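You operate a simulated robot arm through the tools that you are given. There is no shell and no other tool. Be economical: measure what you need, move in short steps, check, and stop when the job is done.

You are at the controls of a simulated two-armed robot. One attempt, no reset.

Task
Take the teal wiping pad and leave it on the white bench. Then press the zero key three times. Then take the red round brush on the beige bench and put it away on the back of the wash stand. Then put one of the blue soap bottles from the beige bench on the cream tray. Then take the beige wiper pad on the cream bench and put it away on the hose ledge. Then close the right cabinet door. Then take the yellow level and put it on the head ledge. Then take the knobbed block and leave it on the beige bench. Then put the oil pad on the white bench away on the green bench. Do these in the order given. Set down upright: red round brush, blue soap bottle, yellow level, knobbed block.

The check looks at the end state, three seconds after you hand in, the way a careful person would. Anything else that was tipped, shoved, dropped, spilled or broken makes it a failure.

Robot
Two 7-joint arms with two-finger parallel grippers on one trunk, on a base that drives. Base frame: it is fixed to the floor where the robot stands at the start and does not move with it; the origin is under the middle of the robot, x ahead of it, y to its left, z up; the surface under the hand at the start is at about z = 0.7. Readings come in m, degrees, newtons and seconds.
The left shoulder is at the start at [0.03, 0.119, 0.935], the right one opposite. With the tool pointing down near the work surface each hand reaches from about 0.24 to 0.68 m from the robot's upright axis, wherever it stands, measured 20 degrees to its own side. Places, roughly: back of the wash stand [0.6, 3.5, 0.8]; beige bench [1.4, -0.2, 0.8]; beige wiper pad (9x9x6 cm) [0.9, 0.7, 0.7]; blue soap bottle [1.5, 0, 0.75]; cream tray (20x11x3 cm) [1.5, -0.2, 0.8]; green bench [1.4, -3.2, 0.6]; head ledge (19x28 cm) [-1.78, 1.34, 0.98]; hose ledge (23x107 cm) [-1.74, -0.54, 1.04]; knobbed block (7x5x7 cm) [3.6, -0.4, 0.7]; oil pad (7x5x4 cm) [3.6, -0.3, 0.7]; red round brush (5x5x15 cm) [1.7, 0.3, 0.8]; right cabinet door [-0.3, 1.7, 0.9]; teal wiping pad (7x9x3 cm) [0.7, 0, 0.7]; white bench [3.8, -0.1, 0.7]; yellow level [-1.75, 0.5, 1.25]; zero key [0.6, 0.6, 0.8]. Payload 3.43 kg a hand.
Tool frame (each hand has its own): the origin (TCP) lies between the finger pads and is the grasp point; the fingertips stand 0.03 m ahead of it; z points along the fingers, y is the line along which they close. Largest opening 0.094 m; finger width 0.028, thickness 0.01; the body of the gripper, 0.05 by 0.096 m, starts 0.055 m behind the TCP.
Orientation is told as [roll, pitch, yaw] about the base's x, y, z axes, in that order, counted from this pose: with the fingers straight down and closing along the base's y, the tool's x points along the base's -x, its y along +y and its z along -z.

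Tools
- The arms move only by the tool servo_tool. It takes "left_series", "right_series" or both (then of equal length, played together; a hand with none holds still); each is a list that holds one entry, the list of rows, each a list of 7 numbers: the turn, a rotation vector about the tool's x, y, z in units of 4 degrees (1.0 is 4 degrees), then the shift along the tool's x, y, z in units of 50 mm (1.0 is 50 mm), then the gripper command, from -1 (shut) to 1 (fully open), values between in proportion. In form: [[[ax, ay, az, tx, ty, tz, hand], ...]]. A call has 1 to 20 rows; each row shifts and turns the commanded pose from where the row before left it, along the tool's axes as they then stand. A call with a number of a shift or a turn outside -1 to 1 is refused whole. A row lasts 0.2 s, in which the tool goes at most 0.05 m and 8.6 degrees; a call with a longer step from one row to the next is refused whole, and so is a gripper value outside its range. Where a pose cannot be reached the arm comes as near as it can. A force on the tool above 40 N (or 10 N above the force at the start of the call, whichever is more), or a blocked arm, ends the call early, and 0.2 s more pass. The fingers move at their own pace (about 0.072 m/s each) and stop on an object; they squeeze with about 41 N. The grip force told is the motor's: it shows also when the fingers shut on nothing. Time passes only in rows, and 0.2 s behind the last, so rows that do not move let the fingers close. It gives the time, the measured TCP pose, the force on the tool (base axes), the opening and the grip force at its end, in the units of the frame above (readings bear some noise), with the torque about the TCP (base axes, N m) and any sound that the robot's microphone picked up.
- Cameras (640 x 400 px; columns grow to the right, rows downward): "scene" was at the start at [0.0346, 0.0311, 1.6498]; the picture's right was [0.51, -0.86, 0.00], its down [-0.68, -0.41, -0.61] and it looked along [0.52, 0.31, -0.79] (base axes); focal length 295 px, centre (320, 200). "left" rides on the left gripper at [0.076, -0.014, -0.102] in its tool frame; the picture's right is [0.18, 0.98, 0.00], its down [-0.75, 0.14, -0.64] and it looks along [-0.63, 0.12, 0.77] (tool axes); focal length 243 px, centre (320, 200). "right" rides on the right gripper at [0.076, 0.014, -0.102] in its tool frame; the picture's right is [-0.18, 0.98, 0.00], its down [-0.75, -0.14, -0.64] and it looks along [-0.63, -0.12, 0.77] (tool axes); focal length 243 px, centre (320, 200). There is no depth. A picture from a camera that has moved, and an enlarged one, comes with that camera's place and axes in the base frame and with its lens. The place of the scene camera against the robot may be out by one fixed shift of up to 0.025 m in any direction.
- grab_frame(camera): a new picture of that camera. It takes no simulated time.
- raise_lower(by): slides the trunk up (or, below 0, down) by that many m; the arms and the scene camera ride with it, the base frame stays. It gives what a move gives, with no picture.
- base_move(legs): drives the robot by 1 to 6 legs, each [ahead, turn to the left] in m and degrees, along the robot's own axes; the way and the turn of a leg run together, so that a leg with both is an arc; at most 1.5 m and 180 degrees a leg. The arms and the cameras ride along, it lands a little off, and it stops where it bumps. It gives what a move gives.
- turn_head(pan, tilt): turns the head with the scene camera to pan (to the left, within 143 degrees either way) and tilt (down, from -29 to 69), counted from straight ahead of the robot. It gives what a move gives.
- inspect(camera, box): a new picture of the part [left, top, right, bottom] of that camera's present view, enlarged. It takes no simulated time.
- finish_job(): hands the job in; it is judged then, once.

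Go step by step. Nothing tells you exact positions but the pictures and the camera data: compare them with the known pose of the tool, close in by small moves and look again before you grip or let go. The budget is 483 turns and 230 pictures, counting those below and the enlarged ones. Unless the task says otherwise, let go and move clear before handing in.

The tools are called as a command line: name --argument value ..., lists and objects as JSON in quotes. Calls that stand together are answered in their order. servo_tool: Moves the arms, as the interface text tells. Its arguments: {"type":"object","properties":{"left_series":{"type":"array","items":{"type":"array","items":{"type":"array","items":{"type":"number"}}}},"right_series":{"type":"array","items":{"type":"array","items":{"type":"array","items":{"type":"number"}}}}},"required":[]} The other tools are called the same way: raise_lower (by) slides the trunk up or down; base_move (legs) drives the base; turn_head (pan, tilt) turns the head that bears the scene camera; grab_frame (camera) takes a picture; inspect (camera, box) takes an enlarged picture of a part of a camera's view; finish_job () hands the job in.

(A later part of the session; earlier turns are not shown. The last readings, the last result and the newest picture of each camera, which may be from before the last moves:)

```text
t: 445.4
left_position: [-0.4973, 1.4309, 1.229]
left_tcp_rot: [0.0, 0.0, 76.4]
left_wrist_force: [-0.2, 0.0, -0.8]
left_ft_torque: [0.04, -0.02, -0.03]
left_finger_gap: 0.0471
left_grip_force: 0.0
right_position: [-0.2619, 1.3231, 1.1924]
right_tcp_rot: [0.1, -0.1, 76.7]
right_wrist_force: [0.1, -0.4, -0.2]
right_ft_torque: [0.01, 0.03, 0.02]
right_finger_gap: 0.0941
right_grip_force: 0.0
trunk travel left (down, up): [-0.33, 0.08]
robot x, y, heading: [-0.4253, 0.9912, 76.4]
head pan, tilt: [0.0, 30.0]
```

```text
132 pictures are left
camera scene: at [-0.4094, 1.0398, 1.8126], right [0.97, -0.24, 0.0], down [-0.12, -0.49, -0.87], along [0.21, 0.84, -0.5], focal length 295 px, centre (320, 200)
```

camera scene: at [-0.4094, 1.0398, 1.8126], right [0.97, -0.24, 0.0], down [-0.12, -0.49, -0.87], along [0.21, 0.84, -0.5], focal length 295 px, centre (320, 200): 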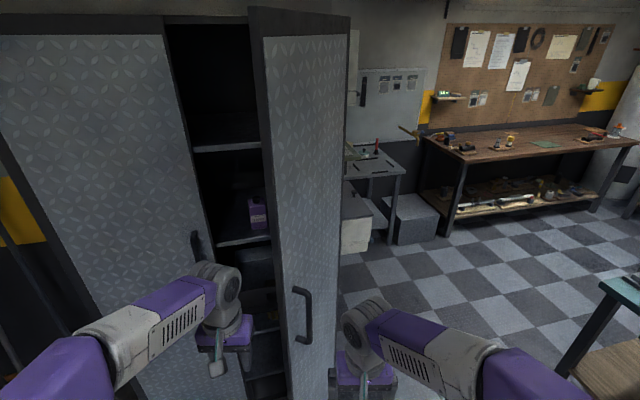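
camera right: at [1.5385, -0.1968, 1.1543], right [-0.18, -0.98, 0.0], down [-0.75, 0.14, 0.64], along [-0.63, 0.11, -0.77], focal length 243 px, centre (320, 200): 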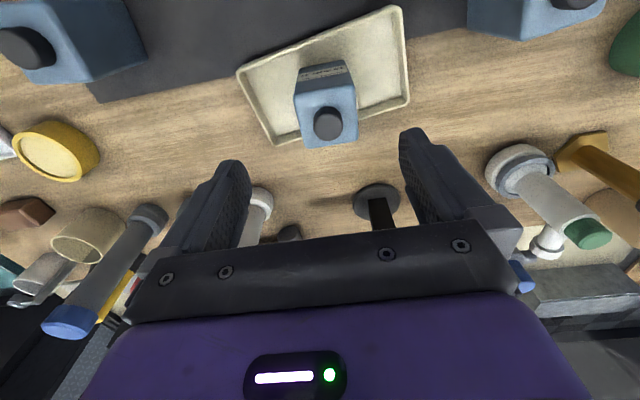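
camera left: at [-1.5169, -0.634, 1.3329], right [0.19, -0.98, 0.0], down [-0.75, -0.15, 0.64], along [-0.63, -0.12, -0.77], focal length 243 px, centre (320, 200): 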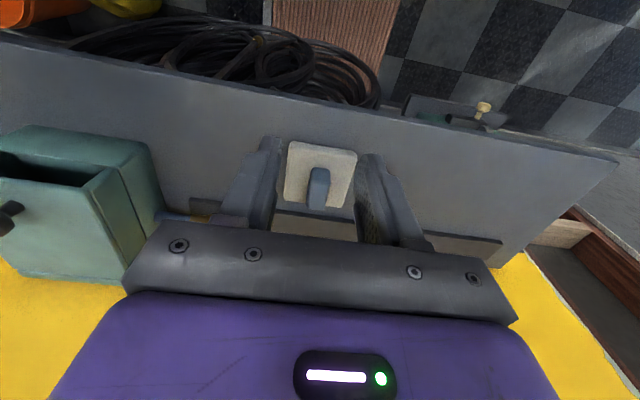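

The door stands ~54° open with its outer face toward me. I'll use the right hand, low (below the handle), to push it shut; first reposition trunk and hands.

raise_lower --by -0.2

servo_tool --right_series '[[[0, 0, 0, 0.2, -0.2, 0.8, -1], [0, 0, 0, 0.2, -0.2, 0.8, -1], [0, 0, 0, 0.2, -0.2, 0.9, -1], [0, 0, 0, 0.2, -0.2, 0.9, -1], [0, 0, 0, 0.2, -0.2, 0.9, -1], [0, 0, 0, 0.2, -0.2, 0.9, -1], [0, 0, 0, 0, -0.2, 0.9, -1], [0, 0, 0, 0, 0, 0.7, -1]]]' --left_series '[[[0, 0, 0, 0.4, 0.3, 0, -1], [0, 0, 0, 0.4, 0.3, 0, -1], [0, 0, 0, 0.4, 0.3, 0, -1], [0, 0, 0, 0.4, 0.3, 0, -1], [0, 0, 0, 0.4, 0.3, 0, -1], [0, 0, 0, 0.2, 0, 0, -1], [0, 0, 0, 0, 0, 0, -1], [0, 0, 0, 0, 0, 0, -1]]]'

base_move --legs '[[0, 13.6], [0.25, 0]]'

grab_frame --camera "right"

grab_frame --camera "scene"

```text
t: 447.6
left_position: [-0.4977, 1.4319, 1.0287]
left_tcp_rot: [0.0, -0.1, 76.3]
left_wrist_force: [-0.3, -0.3, -0.1]
left_ft_torque: [0.02, 0.01, 0.01]
left_finger_gap: 0.0471
left_grip_force: 0.0
right_position: [-0.262, 1.3243, 0.9929]
right_tcp_rot: [0.3, 0.0, 76.9]
right_wrist_force: [-0.3, -0.3, -0.6]
right_ft_torque: [0.0, 0.0, 0.01]
right_finger_gap: 0.094
right_grip_force: 0.0
trunk travel left (down, up): [-0.13, 0.28]
robot x, y, heading: [-0.4271, 0.9887, 75.9]
head pan, tilt: [0.0, 30.0]
```

```text
t: 449.4
left_position: [-0.5946, 1.3421, 1.0294]
left_tcp_rot: [-0.1, 0.1, 76.5]
left_wrist_force: [-1.1, 0.1, -0.1]
left_ft_torque: [0.0, 0.0, 0.04]
left_finger_gap: 0.0
left_grip_force: 33.3
right_position: [-0.209, 1.253, 0.6505]
right_tcp_rot: [0.1, -0.1, 76.8]
right_wrist_force: [0.0, -0.3, -0.8]
right_ft_torque: [0.02, 0.0, 0.01]
right_finger_gap: 0.0
right_grip_force: 33.0
trunk travel left (down, up): [-0.13, 0.28]
robot x, y, heading: [-0.4282, 0.9859, 75.8]
head pan, tilt: [0.0, 30.0]
```

```text
t: 452.0
left_position: [-0.6719, 1.5416, 1.0287]
left_tcp_rot: [-0.2, 0.0, 90.1]
left_wrist_force: [0.7, 0.6, -0.2]
left_ft_torque: [0.04, 0.0, 0.0]
left_finger_gap: 0.0
left_grip_force: 33.3
right_position: [-0.2759, 1.5452, 0.6504]
right_tcp_rot: [0.2, 0.0, 90.4]
right_wrist_force: [-0.2, 0.4, 0.7]
right_ft_torque: [-0.01, 0.02, 0.04]
right_finger_gap: 0.0001
right_grip_force: 32.9
trunk travel left (down, up): [-0.13, 0.28]
robot x, y, heading: [-0.422, 1.2383, 89.7]
head pan, tilt: [0.0, 30.0]
```

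```text
131 pictures are left
camera right: at [-0.29, 1.4694, 0.7523], right [-0.98, 0.18, 0.0], down [0.14, 0.75, 0.64], along [0.11, 0.63, -0.77], focal length 243 px, centre (320, 200)
```

right: 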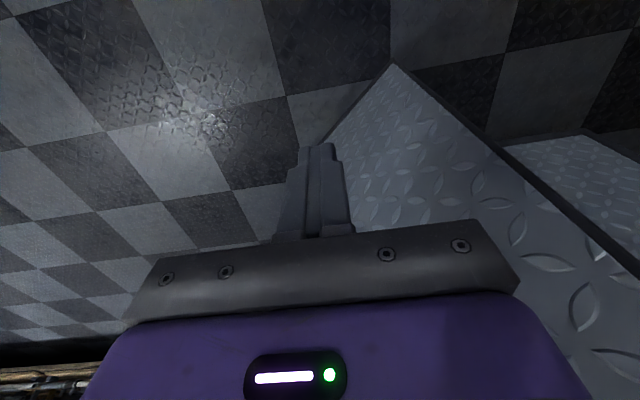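

```text
130 pictures are left
camera scene: at [-0.4226, 1.2914, 1.6126], right [1.0, 0.0, 0.0], down [0.0, -0.5, -0.87], along [0.0, 0.87, -0.5], focal length 295 px, centre (320, 200)
```

scene: 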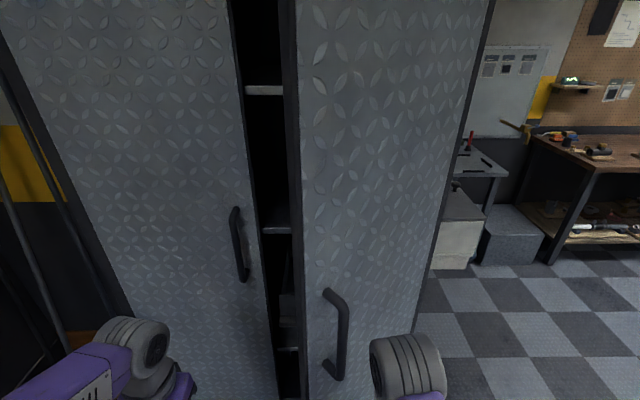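

Door refined: hinge ≈(-0.08,2.0), free edge ≈(-0.45,1.64), open ~44°. Creep forward and start pushing along the arc.

base_move --legs '[[0.13, 0]]'

servo_tool --right_series '[[[0, 0, 0, -0.22, 0.68, 0, -1], [0, 0, 0, -0.22, 0.68, 0, -1], [0, 0, 0, -0.5, 0.43, 0, -1], [0, 0, 0, -0.5, 0.43, 0, -1], [0, 0, 0, -0.5, 0.43, 0, -1], [0, 0, 0, -0.62, 0.32, 0, -1], [0, 0, 0, -0.62, 0.32, 0, -1]]]'

grab_frame --camera "scene"

```text
t: 453.3
left_position: [-0.6713, 1.6721, 1.03]
left_tcp_rot: [-0.1, 0.2, 90.0]
left_wrist_force: [0.1, 0.5, 0.8]
left_ft_torque: [0.0, -0.01, 0.0]
left_finger_gap: 0.0002
left_grip_force: 32.9
right_position: [-0.2751, 1.6767, 0.6496]
right_tcp_rot: [0.3, 0.0, 90.3]
right_wrist_force: [-0.1, 0.5, -0.5]
right_ft_torque: [-0.04, 0.01, 0.0]
right_finger_gap: 0.0002
right_grip_force: 33.3
trunk travel left (down, up): [-0.13, 0.28]
robot x, y, heading: [-0.4254, 1.3699, 90.0]
head pan, tilt: [0.0, 30.0]
```

```text
t: 454.9
left_position: [-0.672, 1.6718, 1.0304]
left_tcp_rot: [0.0, 0.0, 90.0]
left_wrist_force: [-0.8, 0.0, 0.4]
left_ft_torque: [0.01, -0.02, 0.01]
left_finger_gap: 0.0001
left_grip_force: 32.9
right_position: [-0.4417, 1.8351, 0.6506]
right_tcp_rot: [0.2, -0.2, 90.4]
right_wrist_force: [-0.3, 0.3, -0.4]
right_ft_torque: [-0.03, -0.03, 0.0]
right_finger_gap: 0.0
right_grip_force: 33.2
trunk travel left (down, up): [-0.13, 0.28]
robot x, y, heading: [-0.4236, 1.3673, 89.7]
head pan, tilt: [0.0, 30.0]
```

```text
129 pictures are left
camera scene: at [-0.4222, 1.421, 1.6126], right [1.0, -0.01, 0.0], down [0.0, -0.5, -0.87], along [0.0, 0.87, -0.5], focal length 295 px, centre (320, 200)
```

scene: 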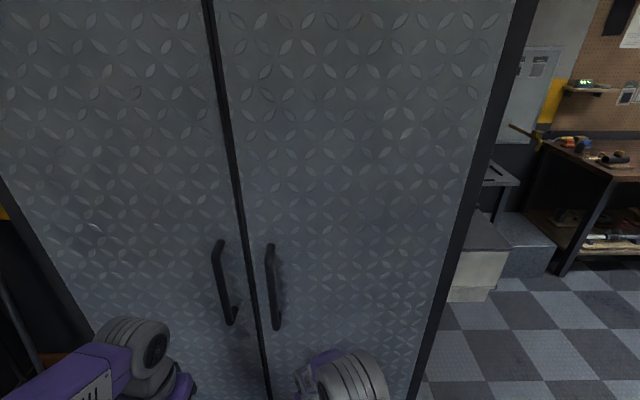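

The door has swung shut by the look of it. I press gently to be sure it is flush.

servo_tool --right_series '[[[0, 0, 0, -0.5, 0.1, 0, -1], [0, 0, 0, -0.5, 0.1, 0, -1], [0, 0, 0, -0.4, 0, 0, -1], [0, 0, 0, -0.3, 0, 0, -1], [0, 0, 0, -0.2, 0, 0, -1], [0, 0, 0, -0.2, 0, 0, -1], [0, 0, 0, -0.2, 0, 0, -1]]]'

inspect --camera "scene" --box '[120, 0, 420, 400]'

```text
t: 455.5
left_position: [-0.6711, 1.6714, 1.0302]
left_tcp_rot: [-0.1, 0.0, 90.0]
left_wrist_force: [-0.2, 0.5, -0.1]
left_ft_torque: [-0.06, -0.03, 0.02]
left_finger_gap: 0.0
left_grip_force: 33.2
right_position: [-0.45, 1.8654, 0.649]
right_tcp_rot: [-0.2, 1.0, 90.2]
right_wrist_force: [2.5, -14.9, 8.6]
right_ft_torque: [1.81, 0.27, -0.12]
right_finger_gap: 0.0
right_grip_force: 32.6
trunk travel left (down, up): [-0.13, 0.28]
robot x, y, heading: [-0.4208, 1.3642, 89.9]
head pan, tilt: [0.0, 30.0]
stopped in row 2 (right hand): the force on the tool passed its limit at 70 N (the readings are from after the stop); the commanded pose is now the measured one
```

```text
1.00 times, centred on (270, 200) of scene (not enlarged: the box is as wide or as high as the picture)
camera zoom: at [-0.4219, 1.4206, 1.6127], right [1.0, -0.01, 0.0], down [0.0, -0.5, -0.87], along [0.01, 0.87, -0.5], focal length 295 px, centre (370, 200)
```

zoom: 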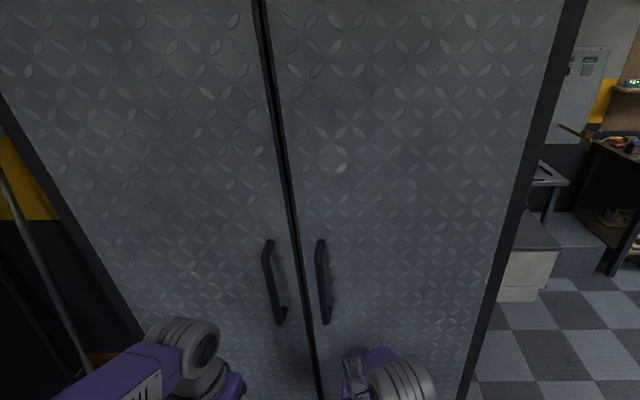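

Firm contact with both doors flush — closed. Now back off and go to the yellow level on the wall shelf.

servo_tool --right_series '[[[0, 0, 0, 0.8, 0, 0, -1], [0, 0, 0, 0.8, 0, 0, -1], [0, 0, 0, 0.8, -0.3, -0.4, -1], [0, 0, 0, 0.6, -0.6, -0.5, -1], [0, 0, 0, 0.2, -0.6, -0.7, -1], [0, 0, 0, 0, -0.4, -0.9, -1], [0, 0, 0, 0, 0, -0.9, -1], [0, 0, 0, 0, 0, -0.9, -1]]]'

base_move --legs '[[-0.82, 0], [0, 90]]'

raise_lower --by 0.27

turn_head --pan 0 --tilt 25

grab_frame --camera "scene"

```text
t: 457.3
left_position: [-0.671, 1.6722, 1.031]
left_tcp_rot: [-0.1, 0.0, 90.0]
left_wrist_force: [-0.2, -0.9, -1.0]
left_ft_torque: [0.03, -0.01, 0.01]
left_finger_gap: 0.0
left_grip_force: 33.0
right_position: [-0.355, 1.7109, 0.8688]
right_tcp_rot: [-0.1, 0.9, 90.2]
right_wrist_force: [0.0, 0.1, -0.4]
right_ft_torque: [0.02, -0.01, 0.01]
right_finger_gap: 0.0
right_grip_force: 33.3
trunk travel left (down, up): [-0.13, 0.28]
robot x, y, heading: [-0.4243, 1.367, 89.8]
head pan, tilt: [0.0, 30.0]
```

```text
t: 465.6
left_position: [-0.7244, 0.2683, 1.0297]
left_tcp_rot: [-0.1, 0.0, -178.4]
left_wrist_force: [0.0, 0.1, 0.0]
left_ft_torque: [-0.01, -0.02, -0.01]
left_finger_gap: 0.0002
left_grip_force: 33.0
right_position: [-0.7721, 0.5819, 0.8673]
right_tcp_rot: [-0.1, 1.0, -178.3]
right_wrist_force: [0.3, -0.5, 1.0]
right_ft_torque: [-0.04, 0.01, 0.04]
right_finger_gap: 0.0001
right_grip_force: 33.0
trunk travel left (down, up): [-0.13, 0.28]
robot x, y, heading: [-0.4213, 0.5234, -179.2]
head pan, tilt: [0.0, 30.0]
```

```text
t: 468.4
left_position: [-0.7243, 0.2675, 1.2995]
left_tcp_rot: [-0.1, 0.1, -178.5]
left_wrist_force: [-0.2, 0.3, 0.7]
left_ft_torque: [0.0, 0.0, -0.01]
left_finger_gap: 0.0
left_grip_force: 32.9
right_position: [-0.7721, 0.5816, 1.1382]
right_tcp_rot: [-0.1, 0.9, -178.2]
right_wrist_force: [0.1, 0.0, -0.6]
right_ft_torque: [-0.01, 0.02, 0.03]
right_finger_gap: 0.0
right_grip_force: 33.2
trunk travel left (down, up): [-0.4, 0.01]
robot x, y, heading: [-0.4237, 0.5234, -178.6]
head pan, tilt: [0.0, 30.0]
```

```text
t: 469.0
left_position: [-0.7239, 0.2681, 1.2995]
left_tcp_rot: [-0.1, 0.0, -178.4]
left_wrist_force: [0.6, -0.2, -0.4]
left_ft_torque: [-0.01, 0.04, -0.02]
left_finger_gap: 0.0001
left_grip_force: 33.3
right_position: [-0.7728, 0.5824, 1.1385]
right_tcp_rot: [-0.2, 1.0, -178.3]
right_wrist_force: [0.0, 0.2, -0.5]
right_ft_torque: [0.0, 0.03, -0.02]
right_finger_gap: 0.0
right_grip_force: 33.2
trunk travel left (down, up): [-0.4, 0.01]
robot x, y, heading: [-0.424, 0.5236, -178.7]
head pan, tilt: [0.0, 25.0]
```

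```text
127 pictures are left
camera scene: at [-0.4876, 0.5157, 1.8906], right [-0.02, 1.0, 0.0], down [0.42, 0.01, -0.91], along [-0.91, -0.02, -0.42], focal length 295 px, centre (320, 200)
```

scene: 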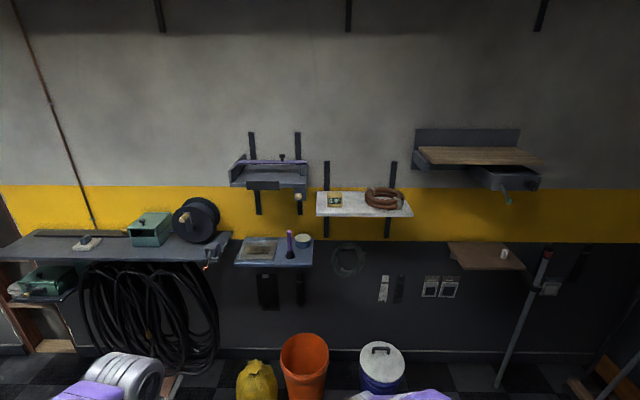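

inspect --camera "scene" --box '[220, 130, 540, 300]'

inspect --camera "scene" --box '[310, 175, 420, 235]'

```text
2.00 times, centred on (380, 215) of scene
camera zoom: at [-0.4876, 0.5157, 1.8906], right [-0.02, 1.0, 0.0], down [0.42, 0.01, -0.91], along [-0.91, -0.02, -0.42], focal length 589 px, centre (200, 170)
```

zoom: 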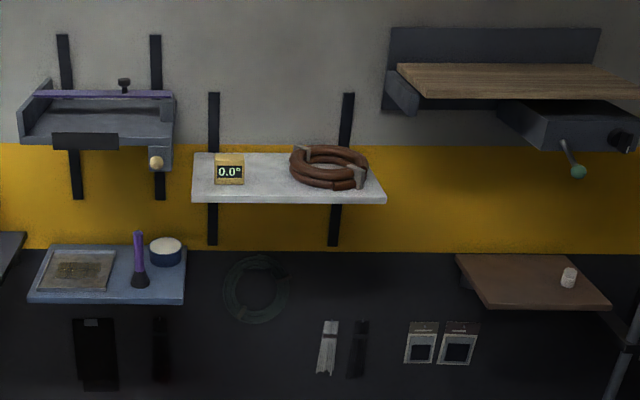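

```text
5.82 times, centred on (365, 205) of scene
camera zoom: at [-0.4876, 0.5157, 1.8906], right [-0.02, 1.0, 0.0], down [0.42, 0.01, -0.91], along [-0.91, -0.02, -0.42], focal length 1714 px, centre (58, 171)
```

zoom: 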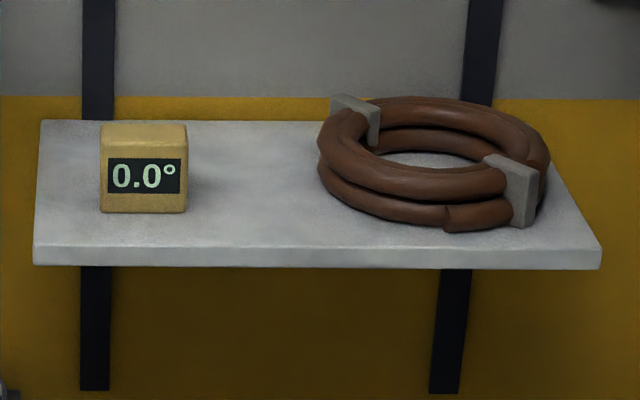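

Level at ≈(-1.75,0.55) on the white shelf; head ledge (wood) further right. I raise the right hand and approach.

servo_tool --right_series '[[[0, -0.2, 0, 0, 0, -0.9, 0], [0, 0, 0, 0, 0, -0.9, 0.5], [0, 0, 0, 0, 0, -0.9, 1], [0, 0, 0, 0, 0, -0.9, 1], [0, 0, 0, 0, 0, -0.9, 1], [0, 0, 0, 0, 0, -0.7, 1]]]'

base_move --legs '[[0.68, -1.3]]'

grab_frame --camera "right"

grab_frame --camera "scene"

```text
t: 470.4
left_position: [-0.7231, 0.2676, 1.2999]
left_tcp_rot: [-0.1, 0.0, -178.5]
left_wrist_force: [-0.8, -0.5, -0.2]
left_ft_torque: [0.0, 0.02, -0.02]
left_finger_gap: 0.0
left_grip_force: 32.8
right_position: [-0.7715, 0.582, 1.3997]
right_tcp_rot: [-0.1, 0.1, -178.2]
right_wrist_force: [-0.6, -0.5, -0.1]
right_ft_torque: [0.01, -0.01, 0.03]
right_finger_gap: 0.094
right_grip_force: 0.1
trunk travel left (down, up): [-0.4, 0.01]
robot x, y, heading: [-0.4241, 0.5234, -178.7]
head pan, tilt: [0.0, 25.0]
```

```text
t: 474.2
left_position: [-1.4117, 0.2704, 1.2994]
left_tcp_rot: [-0.1, 0.0, 180.0]
left_wrist_force: [-1.5, -0.5, 0.3]
left_ft_torque: [-0.01, -0.03, 0.06]
left_finger_gap: 0.0
left_grip_force: 33.4
right_position: [-1.4497, 0.5862, 1.3988]
right_tcp_rot: [-0.1, 0.0, -179.8]
right_wrist_force: [0.6, 0.6, 0.0]
right_ft_torque: [-0.02, 0.02, -0.02]
right_finger_gap: 0.094
right_grip_force: 0.1
trunk travel left (down, up): [-0.4, 0.01]
robot x, y, heading: [-1.1094, 0.5218, 179.7]
head pan, tilt: [0.0, 25.0]
```

```text
124 pictures are left
camera right: at [-1.375, 0.5715, 1.5003], right [-0.18, -0.98, 0.0], down [-0.76, 0.14, 0.64], along [-0.63, 0.12, -0.77], focal length 243 px, centre (320, 200)
```

right: 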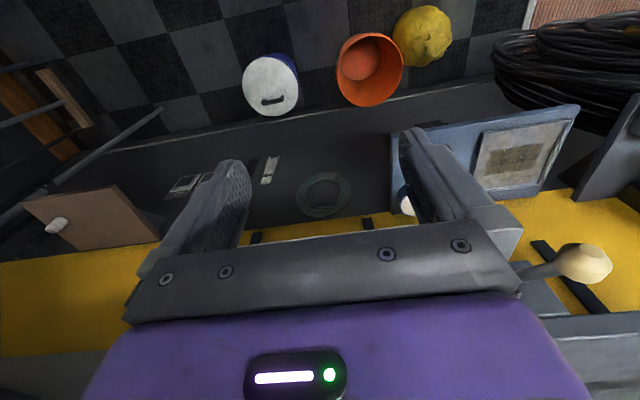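

```text
123 pictures are left
camera scene: at [-1.1675, 0.5122, 1.8907], right [0.01, 1.0, 0.0], down [0.42, 0.0, -0.91], along [-0.91, 0.01, -0.42], focal length 295 px, centre (320, 200)
```

scene: 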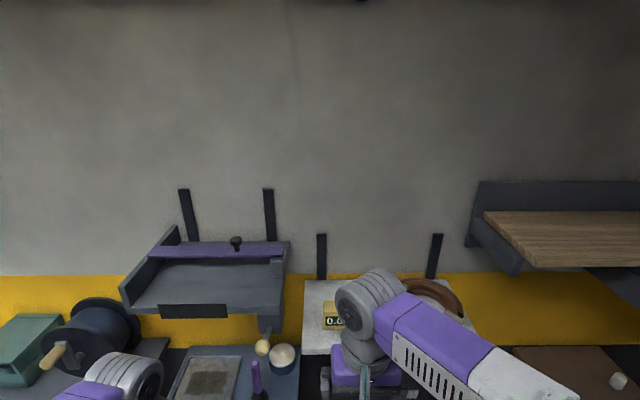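

Level ≈(-1.71,0.556), centre z≈1.33. At this height a forward-tilted hand reaches better and gives the wrist camera a view; I pitch the right hand ~48° forward.

servo_tool --right_series '[[[0, -1, 0, -0.2, 0, 0, 1], [0, -1, 0, -0.2, 0, 0, 1], [0, -1, 0, 0, 0, 0, 1], [0, -1, 0, 0, 0, 0, 1], [0, -1, 0, 0, 0, 0, 1], [0, -1, 0, 0, 0, 0, 1], [0, -1, 0, 0, 0, 0, 1], [0, -1, 0, 0, 0, 0, 1], [0, -1, 0, 0, 0, 0, 1], [0, -1, 0, 0, 0, 0, 1], [0, -1, 0, 0, 0, 0, 1], [0, -1, 0, 0, 0, 0, 1]]]'

grab_frame --camera "right"

```text
t: 476.8
left_position: [-1.4098, 0.27, 1.3]
left_tcp_rot: [0.0, 0.0, 180.0]
left_wrist_force: [-0.5, 0.2, -0.1]
left_ft_torque: [-0.02, 0.01, 0.03]
left_finger_gap: 0.0001
left_grip_force: 32.7
right_position: [-1.4703, 0.5862, 1.3992]
right_tcp_rot: [0.0, -48.0, -179.7]
right_wrist_force: [0.7, -0.1, 0.0]
right_ft_torque: [0.0, -0.06, 0.01]
right_finger_gap: 0.094
right_grip_force: 0.2
trunk travel left (down, up): [-0.4, 0.01]
robot x, y, heading: [-1.1051, 0.5176, 179.7]
head pan, tilt: [0.0, 25.0]
```

```text
122 pictures are left
camera right: at [-1.3439, 0.5718, 1.4108], right [-0.12, -0.98, 0.14], down [-0.03, 0.14, 0.99], along [-0.99, 0.11, -0.04], focal length 243 px, centre (320, 200)
```

right: 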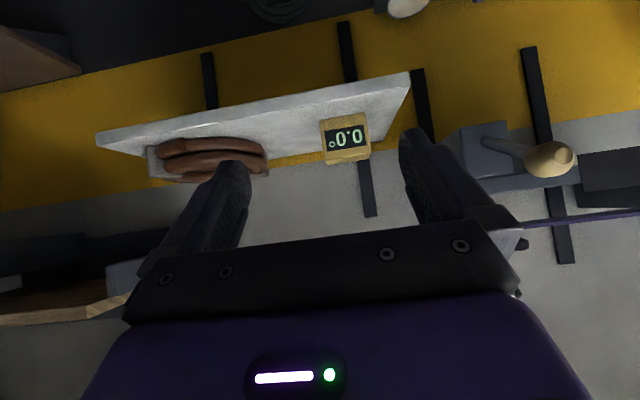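

servo_tool --right_series '[[[0, 0, 0, -0.446, 0.17, 0.495, 1], [0, 0, 0, -0.446, 0.17, 0.495, 1], [0, 0, 0, -0.446, 0.17, 0.495, 1]]]'

grab_frame --camera "right"

```text
t: 477.6
left_position: [-1.413, 0.2709, 1.2992]
left_tcp_rot: [-0.1, 0.0, 180.0]
left_wrist_force: [0.5, 0.7, -0.6]
left_ft_torque: [0.0, -0.01, 0.01]
left_finger_gap: 0.0
left_grip_force: 33.2
right_position: [-1.572, 0.5596, 1.3983]
right_tcp_rot: [-0.2, -47.9, -179.5]
right_wrist_force: [0.0, 0.0, -0.5]
right_ft_torque: [0.0, -0.03, -0.03]
right_finger_gap: 0.0938
right_grip_force: 0.0
trunk travel left (down, up): [-0.4, 0.01]
robot x, y, heading: [-1.1064, 0.5177, 179.7]
head pan, tilt: [0.0, 25.0]
```

```text
121 pictures are left
camera right: at [-1.4455, 0.5455, 1.4098], right [-0.12, -0.98, 0.13], down [-0.03, 0.14, 0.99], along [-0.99, 0.11, -0.05], focal length 243 px, centre (320, 200)
```

right: 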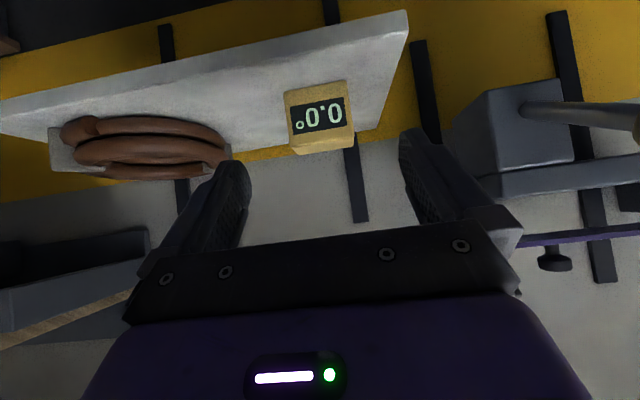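

Level front centre (-1.687,0.5625,1.312), ~6.8×5.3×3.7 cm. I slide in along the finger direction.

servo_tool --right_series '[[[0, 0, 0, -0.213, -0.02, 0.7, 1], [0, 0, 0, -0.213, -0.02, 0.7, 1], [0, 0, 0, -0.213, -0.02, 0.7, 1]]]'

grab_frame --camera "right"

```text
t: 478.4
left_position: [-1.4129, 0.2699, 1.2997]
left_tcp_rot: [-0.1, 0.2, 179.9]
left_wrist_force: [0.2, -0.4, 0.2]
left_ft_torque: [0.01, -0.02, 0.01]
left_finger_gap: 0.0002
left_grip_force: 32.9
right_position: [-1.6714, 0.562, 1.35]
right_tcp_rot: [-0.2, -47.9, -179.6]
right_wrist_force: [-0.4, 0.4, 0.0]
right_ft_torque: [-0.01, 0.0, 0.05]
right_finger_gap: 0.0939
right_grip_force: 0.2
trunk travel left (down, up): [-0.4, 0.01]
robot x, y, heading: [-1.1069, 0.5204, 179.6]
head pan, tilt: [0.0, 25.0]
```

```text
120 pictures are left
camera right: at [-1.5453, 0.5476, 1.3617], right [-0.12, -0.98, 0.13], down [-0.03, 0.14, 0.99], along [-0.99, 0.11, -0.05], focal length 243 px, centre (320, 200)
```

right: 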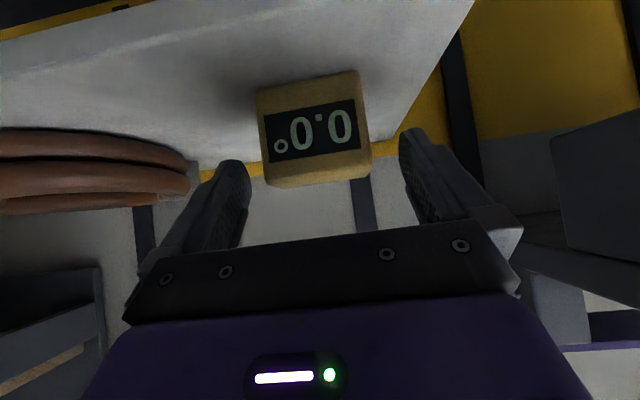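

servo_tool --right_series '[[[0, 0, 0, 0, 0, 0.45, 1], [0, 0, 0, 0, 0, 0.4, 1], [0, 0, 0, 0, 0, 0, 0.4], [0, 0, 0, 0, 0, 0, -1], [0, 0, 0, 0, 0, 0, -1], [0, 0, 0, 0, 0, 0, -1]]]'

grab_frame --camera "right"

```text
t: 479.8
left_position: [-1.4116, 0.2708, 1.2994]
left_tcp_rot: [-0.2, 0.0, 180.1]
left_wrist_force: [0.8, 0.2, 0.4]
left_ft_torque: [0.03, 0.0, 0.02]
left_finger_gap: 0.0
left_grip_force: 32.8
right_position: [-1.7028, 0.5614, 1.3224]
right_tcp_rot: [-0.2, -47.9, -179.6]
right_wrist_force: [0.3, 0.0, 0.4]
right_ft_torque: [0.0, 0.0, 0.0]
right_finger_gap: 0.072
right_grip_force: 41.1
trunk travel left (down, up): [-0.4, 0.01]
robot x, y, heading: [-1.1098, 0.5177, 179.8]
head pan, tilt: [0.0, 25.0]
```

```text
119 pictures are left
camera right: at [-1.5767, 0.5485, 1.3347], right [-0.12, -0.98, 0.13], down [-0.03, 0.14, 0.99], along [-0.99, 0.11, -0.05], focal length 243 px, centre (320, 200)
```

right: 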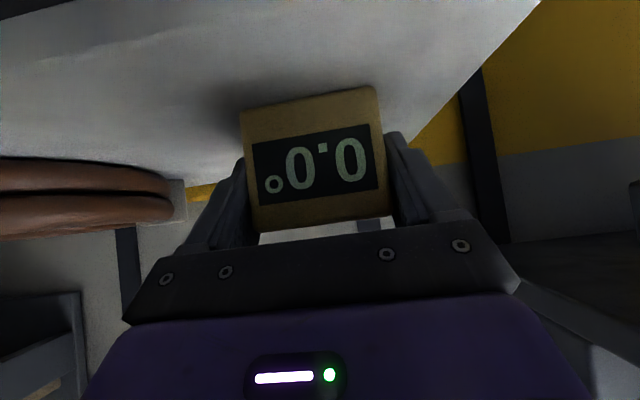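

Level gripped. Lift and withdraw.

servo_tool --right_series '[[[0, 0, 0, -0.3, 0, -0.27, -1], [0, 0, 0, -0.45, 0, -0.4, -1], [0, 0, 0, -0.45, 0, -0.4, -1], [0, 0, 0, 0.5, 0, -0.55, -1], [0, 0, 0, 0.5, 0, -0.55, -1], [0, 0, 0, 0.5, 0, -0.55, -1], [0, 0, 0, 0.5, 0, -0.55, -1]]]'

grab_frame --camera "right"

```text
t: 481.4
left_position: [-1.4099, 0.2718, 1.2999]
left_tcp_rot: [-0.1, -0.1, 180.0]
left_wrist_force: [0.1, 0.3, 0.5]
left_ft_torque: [0.04, 0.02, 0.01]
left_finger_gap: 0.0
left_grip_force: 32.9
right_position: [-1.5531, 0.563, 1.4043]
right_tcp_rot: [-0.2, -48.0, -179.7]
right_wrist_force: [0.8, 0.4, -1.8]
right_ft_torque: [-0.04, 0.0, -0.02]
right_finger_gap: 0.0718
right_grip_force: 41.4
trunk travel left (down, up): [-0.4, 0.01]
robot x, y, heading: [-1.103, 0.5188, 179.6]
head pan, tilt: [0.0, 25.0]
```

```text
118 pictures are left
camera right: at [-1.4256, 0.55, 1.4155], right [-0.12, -0.98, 0.14], down [-0.03, 0.14, 0.99], along [-0.99, 0.11, -0.04], focal length 243 px, centre (320, 200)
```

right: 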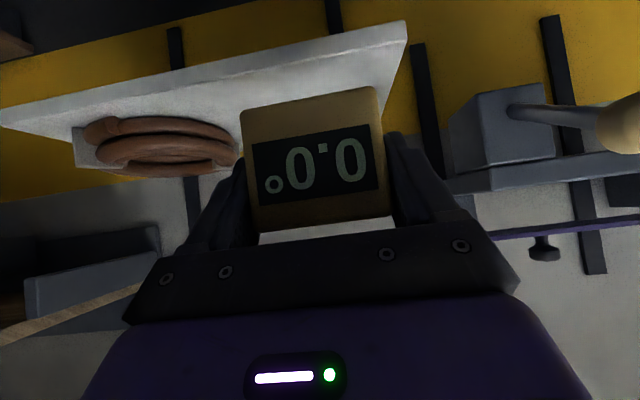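

Level reads 0.0° in the grip. Now drive over to face the head ledge.

base_move --legs '[[-0.5, 0], [0, -90], [0.76, 0], [0, 90]]'

raise_lower --by -0.2

turn_head --pan -5 --tilt 30

grab_frame --camera "scene"

grab_frame --camera "right"

```text
t: 495.6
left_position: [-0.9002, 1.0473, 1.3003]
left_tcp_rot: [-0.1, 0.0, 175.4]
left_wrist_force: [-1.0, -0.1, 0.1]
left_ft_torque: [0.03, -0.04, 0.0]
left_finger_gap: 0.0
left_grip_force: 32.8
right_position: [-1.0197, 1.3493, 1.4033]
right_tcp_rot: [-0.3, -48.0, 175.7]
right_wrist_force: [-0.6, 0.2, -1.1]
right_ft_torque: [0.03, 0.01, -0.01]
right_finger_gap: 0.0718
right_grip_force: 41.1
trunk travel left (down, up): [-0.4, 0.01]
robot x, y, heading: [-0.5779, 1.2684, 175.1]
head pan, tilt: [0.0, 25.0]
```

```text
t: 497.8
left_position: [-0.8997, 1.0466, 1.0995]
left_tcp_rot: [-0.1, 0.0, 175.5]
left_wrist_force: [0.4, -0.8, 0.0]
left_ft_torque: [0.01, -0.01, -0.06]
left_finger_gap: 0.0
left_grip_force: 33.1
right_position: [-1.0194, 1.3507, 1.2038]
right_tcp_rot: [-0.2, -47.9, 175.8]
right_wrist_force: [-1.1, -0.3, -1.4]
right_ft_torque: [0.01, 0.01, 0.02]
right_finger_gap: 0.0717
right_grip_force: 41.0
trunk travel left (down, up): [-0.2, 0.21]
robot x, y, heading: [-0.5762, 1.2698, 175.4]
head pan, tilt: [0.0, 25.0]
```

```text
t: 498.4
left_position: [-0.8999, 1.0469, 1.0993]
left_tcp_rot: [-0.1, 0.1, 175.5]
left_wrist_force: [0.2, -0.9, -0.6]
left_ft_torque: [-0.01, -0.03, 0.01]
left_finger_gap: 0.0
left_grip_force: 33.2
right_position: [-1.0199, 1.35, 1.2034]
right_tcp_rot: [-0.2, -47.9, 175.8]
right_wrist_force: [-0.4, 0.1, -2.1]
right_ft_torque: [0.02, 0.0, 0.02]
right_finger_gap: 0.0717
right_grip_force: 41.3
trunk travel left (down, up): [-0.2, 0.21]
robot x, y, heading: [-0.5778, 1.2691, 174.9]
head pan, tilt: [-5.0, 30.0]
```

```text
117 pictures are left
camera scene: at [-0.635, 1.2756, 1.6827], right [0.17, 0.98, 0.0], down [0.49, -0.09, -0.87], along [-0.85, 0.15, -0.5], focal length 295 px, centre (320, 200)
```

scene: 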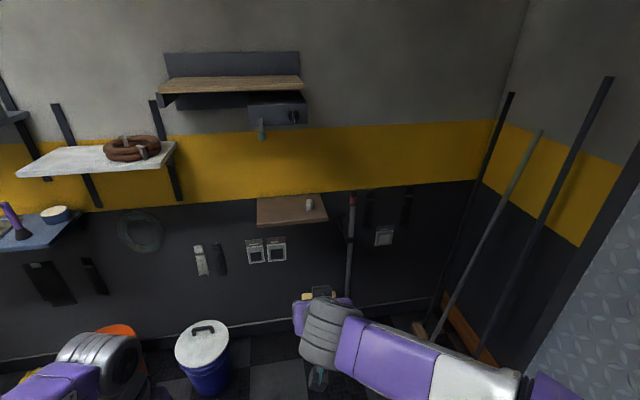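

```text
116 pictures are left
camera right: at [-0.8942, 1.3257, 1.2151], right [-0.2, -0.97, 0.13], down [-0.02, 0.14, 0.99], along [-0.98, 0.19, -0.05], focal length 243 px, centre (320, 200)
```

right: 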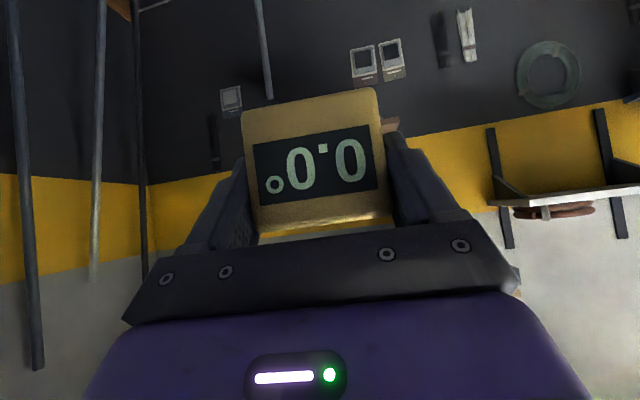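

servo_tool --right_series '[[[0, 0, 0, 0.5, 0, 0.446, -1], [0, 0, 0, 0.5, 0, 0.446, -1], [0, 0, 0, 0.3, 0, 0.27, -1]]]'

base_move --legs '[[0, 8], [0.55, 0], [0, -3.2]]'

turn_head --pan -5 --tilt 45

grab_frame --camera "scene"

grab_frame --camera "right"

```text
t: 499.2
left_position: [-0.9001, 1.0462, 1.0995]
left_tcp_rot: [-0.1, 0.1, 175.4]
left_wrist_force: [-0.1, 0.4, 0.8]
left_ft_torque: [0.01, -0.01, 0.0]
left_finger_gap: 0.0
left_grip_force: 33.3
right_position: [-1.0187, 1.3486, 1.116]
right_tcp_rot: [-0.1, -47.8, 175.7]
right_wrist_force: [0.2, 0.6, -2.2]
right_ft_torque: [0.0, -0.01, 0.0]
right_finger_gap: 0.0718
right_grip_force: 41.1
trunk travel left (down, up): [-0.2, 0.21]
robot x, y, heading: [-0.5769, 1.2724, 175.2]
head pan, tilt: [-5.0, 30.0]
```

```text
t: 503.4
left_position: [-1.4236, 0.9896, 1.0985]
left_tcp_rot: [-0.1, 0.2, -179.5]
left_wrist_force: [-0.4, 0.1, -1.0]
left_ft_torque: [-0.01, -0.01, 0.0]
left_finger_gap: 0.0001
left_grip_force: 33.4
right_position: [-1.5684, 1.2806, 1.1162]
right_tcp_rot: [-0.1, -47.9, -179.2]
right_wrist_force: [0.1, 0.8, -2.2]
right_ft_torque: [0.0, 0.0, 0.01]
right_finger_gap: 0.0719
right_grip_force: 40.7
trunk travel left (down, up): [-0.2, 0.21]
robot x, y, heading: [-1.1206, 1.2391, -180.2]
head pan, tilt: [-5.0, 30.0]
```

```text
t: 504.2
left_position: [-1.4229, 0.9888, 1.0993]
left_tcp_rot: [-0.1, -0.1, -179.6]
left_wrist_force: [0.4, 0.6, 0.1]
left_ft_torque: [-0.01, 0.0, 0.0]
left_finger_gap: 0.0002
left_grip_force: 33.1
right_position: [-1.5684, 1.28, 1.1161]
right_tcp_rot: [-0.2, -47.9, -179.1]
right_wrist_force: [-0.8, -0.4, -1.2]
right_ft_torque: [-0.01, -0.02, 0.0]
right_finger_gap: 0.0719
right_grip_force: 40.8
trunk travel left (down, up): [-0.2, 0.21]
robot x, y, heading: [-1.1216, 1.2382, -179.6]
head pan, tilt: [-5.0, 45.0]
```

```text
115 pictures are left
camera scene: at [-1.1713, 1.2398, 1.6601], right [0.09, 1.0, 0.0], down [0.7, -0.06, -0.71], along [-0.7, 0.06, -0.71], focal length 295 px, centre (320, 200)
```

scene: 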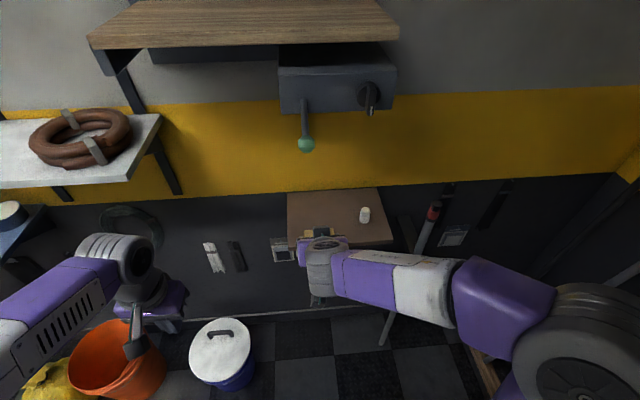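

```text
114 pictures are left
camera right: at [-1.4414, 1.2675, 1.128], right [-0.11, -0.98, 0.13], down [-0.03, 0.14, 0.99], along [-0.99, 0.11, -0.05], focal length 243 px, centre (320, 200)
```

right: 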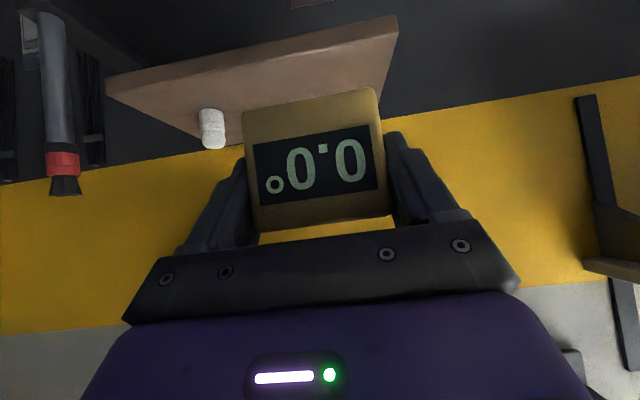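

base_move --legs '[[0.06, 0]]'

servo_tool --right_series '[[[0, 0, 0, -0.45, 0, 0.5, -1], [0, 0, 0, -0.45, 0, 0.5, -1], [0, 0, 0, -0.45, 0, 0.5, -1], [0, 0, 0, -0.2, 0, 0.6, -1]]]'

grab_frame --camera "right"

grab_frame --camera "scene"

```text
t: 505.2
left_position: [-1.4858, 0.9905, 1.0996]
left_tcp_rot: [-0.1, 0.1, -179.4]
left_wrist_force: [-0.6, -0.6, -0.8]
left_ft_torque: [0.02, -0.04, 0.01]
left_finger_gap: 0.0001
left_grip_force: 32.9
right_position: [-1.629, 1.2798, 1.1153]
right_tcp_rot: [-0.2, -47.8, -179.1]
right_wrist_force: [0.1, 0.1, -2.1]
right_ft_torque: [0.04, 0.0, -0.01]
right_finger_gap: 0.0715
right_grip_force: 40.7
trunk travel left (down, up): [-0.2, 0.21]
robot x, y, heading: [-1.1796, 1.2428, -180.2]
head pan, tilt: [-5.0, 45.0]
```

```text
t: 506.2
left_position: [-1.4838, 0.9887, 1.0999]
left_tcp_rot: [-0.1, 0.1, -179.5]
left_wrist_force: [-0.2, -0.1, 0.0]
left_ft_torque: [0.0, -0.01, 0.01]
left_finger_gap: 0.0
left_grip_force: 32.8
right_position: [-1.7602, 1.2756, 1.1017]
right_tcp_rot: [-0.1, -47.8, -179.2]
right_wrist_force: [-0.2, -0.4, -0.7]
right_ft_torque: [-0.01, -0.01, 0.02]
right_finger_gap: 0.0717
right_grip_force: 41.1
trunk travel left (down, up): [-0.2, 0.21]
robot x, y, heading: [-1.1816, 1.2393, -180.1]
head pan, tilt: [-5.0, 45.0]
```

```text
113 pictures are left
camera right: at [-1.6331, 1.2641, 1.1144], right [-0.11, -0.98, 0.13], down [-0.03, 0.14, 0.99], along [-0.99, 0.1, -0.05], focal length 243 px, centre (320, 200)
```

right: 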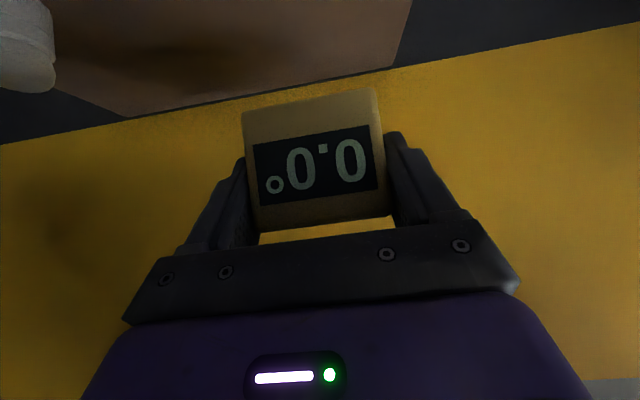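

```text
112 pictures are left
camera scene: at [-1.2329, 1.2394, 1.66], right [0.08, 1.0, 0.0], down [0.71, -0.06, -0.71], along [-0.7, 0.06, -0.71], focal length 295 px, centre (320, 200)
```

scene: 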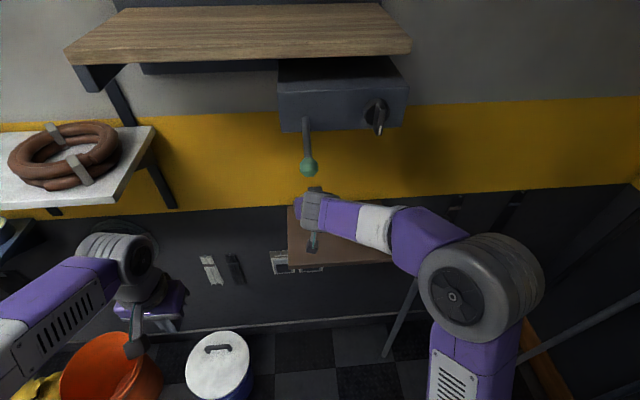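

servo_tool --right_series '[[[0, 0, 0, 0.4, 0, 0.46, -1], [0, 0, 0, 0.4, 0, 0.46, -1], [0, 0, 0, 0.15, 0, 0.14, -1], [0, 0, 0, 0.06, 0, 0.054, -1], [0, 0, 0, 0.06, 0, 0.054, -1], [0, 0, 0, 0.06, 0, 0.054, -1], [0, 0, 0, 0.06, 0, 0.054, -1], [0, 0, 0, 0.06, 0, 0.054, -1], [0, 0, 0, 0.06, 0, 0.054, -1]]]'

grab_frame --camera "right"

```text
t: 508.2
left_position: [-1.482, 0.9887, 1.1002]
left_tcp_rot: [-0.2, -0.1, -179.5]
left_wrist_force: [-0.1, 0.2, 0.6]
left_ft_torque: [0.0, 0.03, 0.03]
left_finger_gap: 0.0
left_grip_force: 33.4
right_position: [-1.7666, 1.2766, 1.0121]
right_tcp_rot: [0.0, -48.4, -179.2]
right_wrist_force: [-0.4, 0.3, 29.0]
right_ft_torque: [0.0, -0.16, 0.02]
right_finger_gap: 0.0721
right_grip_force: 41.4
trunk travel left (down, up): [-0.2, 0.21]
robot x, y, heading: [-1.1808, 1.2408, -180.0]
head pan, tilt: [-5.0, 45.0]
```

```text
111 pictures are left
camera right: at [-1.6386, 1.265, 1.0232], right [-0.11, -0.98, 0.14], down [-0.02, 0.14, 0.99], along [-0.99, 0.1, -0.04], focal length 243 px, centre (320, 200)
```

right: 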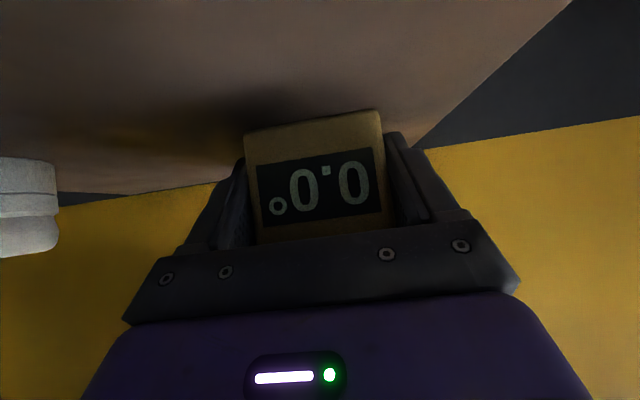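

Contact with the ledge. Ease, release, withdraw along the fingers.

servo_tool --right_series '[[[0, 0, 0, -0.03, 0, -0.03, -1], [0, 0, 0, 0, 0, 0, 0.6], [0, 0, 0, 0, 0, 0, 0.85], [0, 0, 0, 0, 0, 0, 0.85], [0, 0, 0, 0, 0, 0, 1], [0, 0, 0, 0, 0, -0.4, 1], [0, 0, 0, 0, 0, -0.8, 1], [0, 0, 0, 0, 0, -0.8, 1], [0, 0, 0, 0.2, 0, -0.8, 1]]]'

grab_frame --camera "right"

```text
t: 510.2
left_position: [-1.4824, 0.9883, 1.1005]
left_tcp_rot: [-0.1, 0.0, -179.5]
left_wrist_force: [0.1, 0.3, 0.4]
left_ft_torque: [0.04, 0.04, -0.04]
left_finger_gap: 0.0
left_grip_force: 33.0
right_position: [-1.655, 1.2801, 1.0997]
right_tcp_rot: [-0.2, -48.0, -179.1]
right_wrist_force: [0.7, -0.1, 0.6]
right_ft_torque: [0.03, 0.02, -0.01]
right_finger_gap: 0.094
right_grip_force: 0.0
trunk travel left (down, up): [-0.2, 0.21]
robot x, y, heading: [-1.1802, 1.2367, -180.1]
head pan, tilt: [-5.0, 45.0]
```

```text
110 pictures are left
camera right: at [-1.5274, 1.2685, 1.1116], right [-0.11, -0.98, 0.13], down [-0.03, 0.14, 0.99], along [-0.99, 0.11, -0.05], focal length 243 px, centre (320, 200)
```

right: 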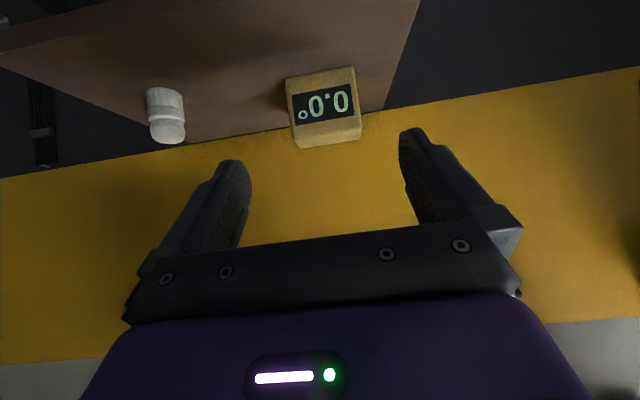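

The level stands on the head ledge. Next the knobbed block on the white bench: straighten the hand and drive round to the aisle.

base_move --legs '[[-0.55, 0]]'

servo_tool --right_series '[[[0, 1, 0, 0, 0, 0, 1], [0, 1, 0, 0, 0, 0, 1], [0, 1, 0, 0, 0, 0, 1], [0, 1, 0, 0, 0, 0, 1], [0, 1, 0, 0, 0, 0, 1], [0, 1, 0, 0, 0, 0, 1], [0, 1, 0, 0, 0, 0, 1], [0, 1, 0, 0, 0, 0, 1], [0, 1, 0, 0, 0, 0, 1], [0, 1, 0, 0, 0, 0, 1], [0, 1, 0, 0, 0, 0, 1], [0, 1, 0, 0, 0, 0, 1], [0, 0, 0, 0.8, -0.3, 0, 1], [0, 0, 0, 0.8, -0.3, 0, 1], [0, 0, 0, 0.4, -0.3, 0, 1]]]'

turn_head --pan 0 --tilt 35

grab_frame --camera "scene"

```text
t: 513.4
left_position: [-0.9231, 0.9892, 1.0997]
left_tcp_rot: [-0.1, 0.0, -179.0]
left_wrist_force: [-0.7, 1.4, 0.0]
left_ft_torque: [0.01, 0.0, -0.03]
left_finger_gap: 0.0001
left_grip_force: 33.1
right_position: [-1.099, 1.2799, 1.0993]
right_tcp_rot: [-0.2, -48.0, -178.6]
right_wrist_force: [0.0, 0.5, -0.1]
right_ft_torque: [0.0, 0.0, 0.0]
right_finger_gap: 0.094
right_grip_force: 0.1
trunk travel left (down, up): [-0.2, 0.21]
robot x, y, heading: [-0.6221, 1.2436, -179.2]
head pan, tilt: [-5.0, 45.0]
```

```text
t: 516.6
left_position: [-0.9238, 0.9902, 1.0995]
left_tcp_rot: [-0.1, 0.0, -178.9]
left_wrist_force: [0.6, 0.2, -0.5]
left_ft_torque: [0.01, 0.03, 0.0]
left_finger_gap: 0.0001
left_grip_force: 32.6
right_position: [-0.9972, 1.3271, 1.0996]
right_tcp_rot: [-0.1, 0.1, -178.8]
right_wrist_force: [0.5, 0.1, 0.5]
right_ft_torque: [-0.02, 0.04, -0.03]
right_finger_gap: 0.0942
right_grip_force: 0.0
trunk travel left (down, up): [-0.2, 0.21]
robot x, y, heading: [-0.6268, 1.2424, -179.3]
head pan, tilt: [-5.0, 45.0]
```

```text
t: 517.3
left_position: [-0.9244, 0.9901, 1.0986]
left_tcp_rot: [-0.1, 0.1, -179.0]
left_wrist_force: [-0.4, 0.0, -0.3]
left_ft_torque: [-0.01, -0.01, -0.03]
left_finger_gap: 0.0002
left_grip_force: 33.4
right_position: [-0.9997, 1.3264, 1.0991]
right_tcp_rot: [-0.1, 0.0, -178.8]
right_wrist_force: [-1.0, 0.1, -0.3]
right_ft_torque: [0.0, -0.04, 0.04]
right_finger_gap: 0.0941
right_grip_force: 0.1
trunk travel left (down, up): [-0.2, 0.21]
robot x, y, heading: [-0.6236, 1.2468, -179.6]
head pan, tilt: [0.0, 35.0]
```

```text
109 pictures are left
camera scene: at [-0.6812, 1.2358, 1.6748], right [-0.01, 1.0, 0.0], down [0.57, 0.01, -0.82], along [-0.82, -0.01, -0.57], focal length 295 px, centre (320, 200)
```

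scene: 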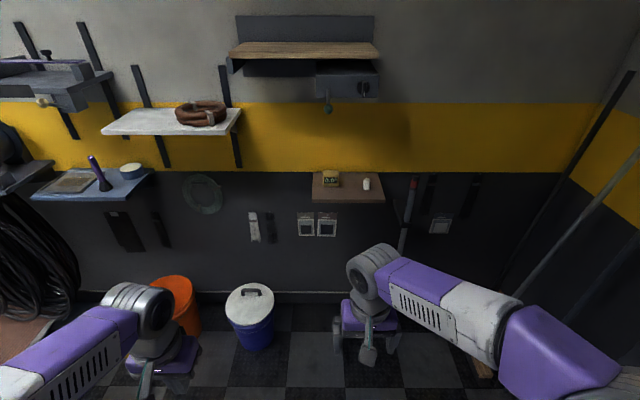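

base_move --legs '[[0, -179], [0.98, 0], [0, 74]]'

```text
t: 533.0
left_position: [0.2063, 1.6057, 1.099]
left_tcp_rot: [0.0, 0.1, 74.6]
left_wrist_force: [0.1, 0.4, 0.0]
left_ft_torque: [-0.02, 0.0, 0.01]
left_finger_gap: 0.0001
left_grip_force: 32.7
right_position: [0.5505, 1.5818, 1.0985]
right_tcp_rot: [-0.1, 0.1, 74.7]
right_wrist_force: [-0.3, 0.5, 0.4]
right_ft_torque: [-0.02, 0.01, -0.01]
right_finger_gap: 0.0939
right_grip_force: 0.0
trunk travel left (down, up): [-0.2, 0.21]
robot x, y, heading: [0.364, 1.2411, 74.2]
head pan, tilt: [0.0, 35.0]
```

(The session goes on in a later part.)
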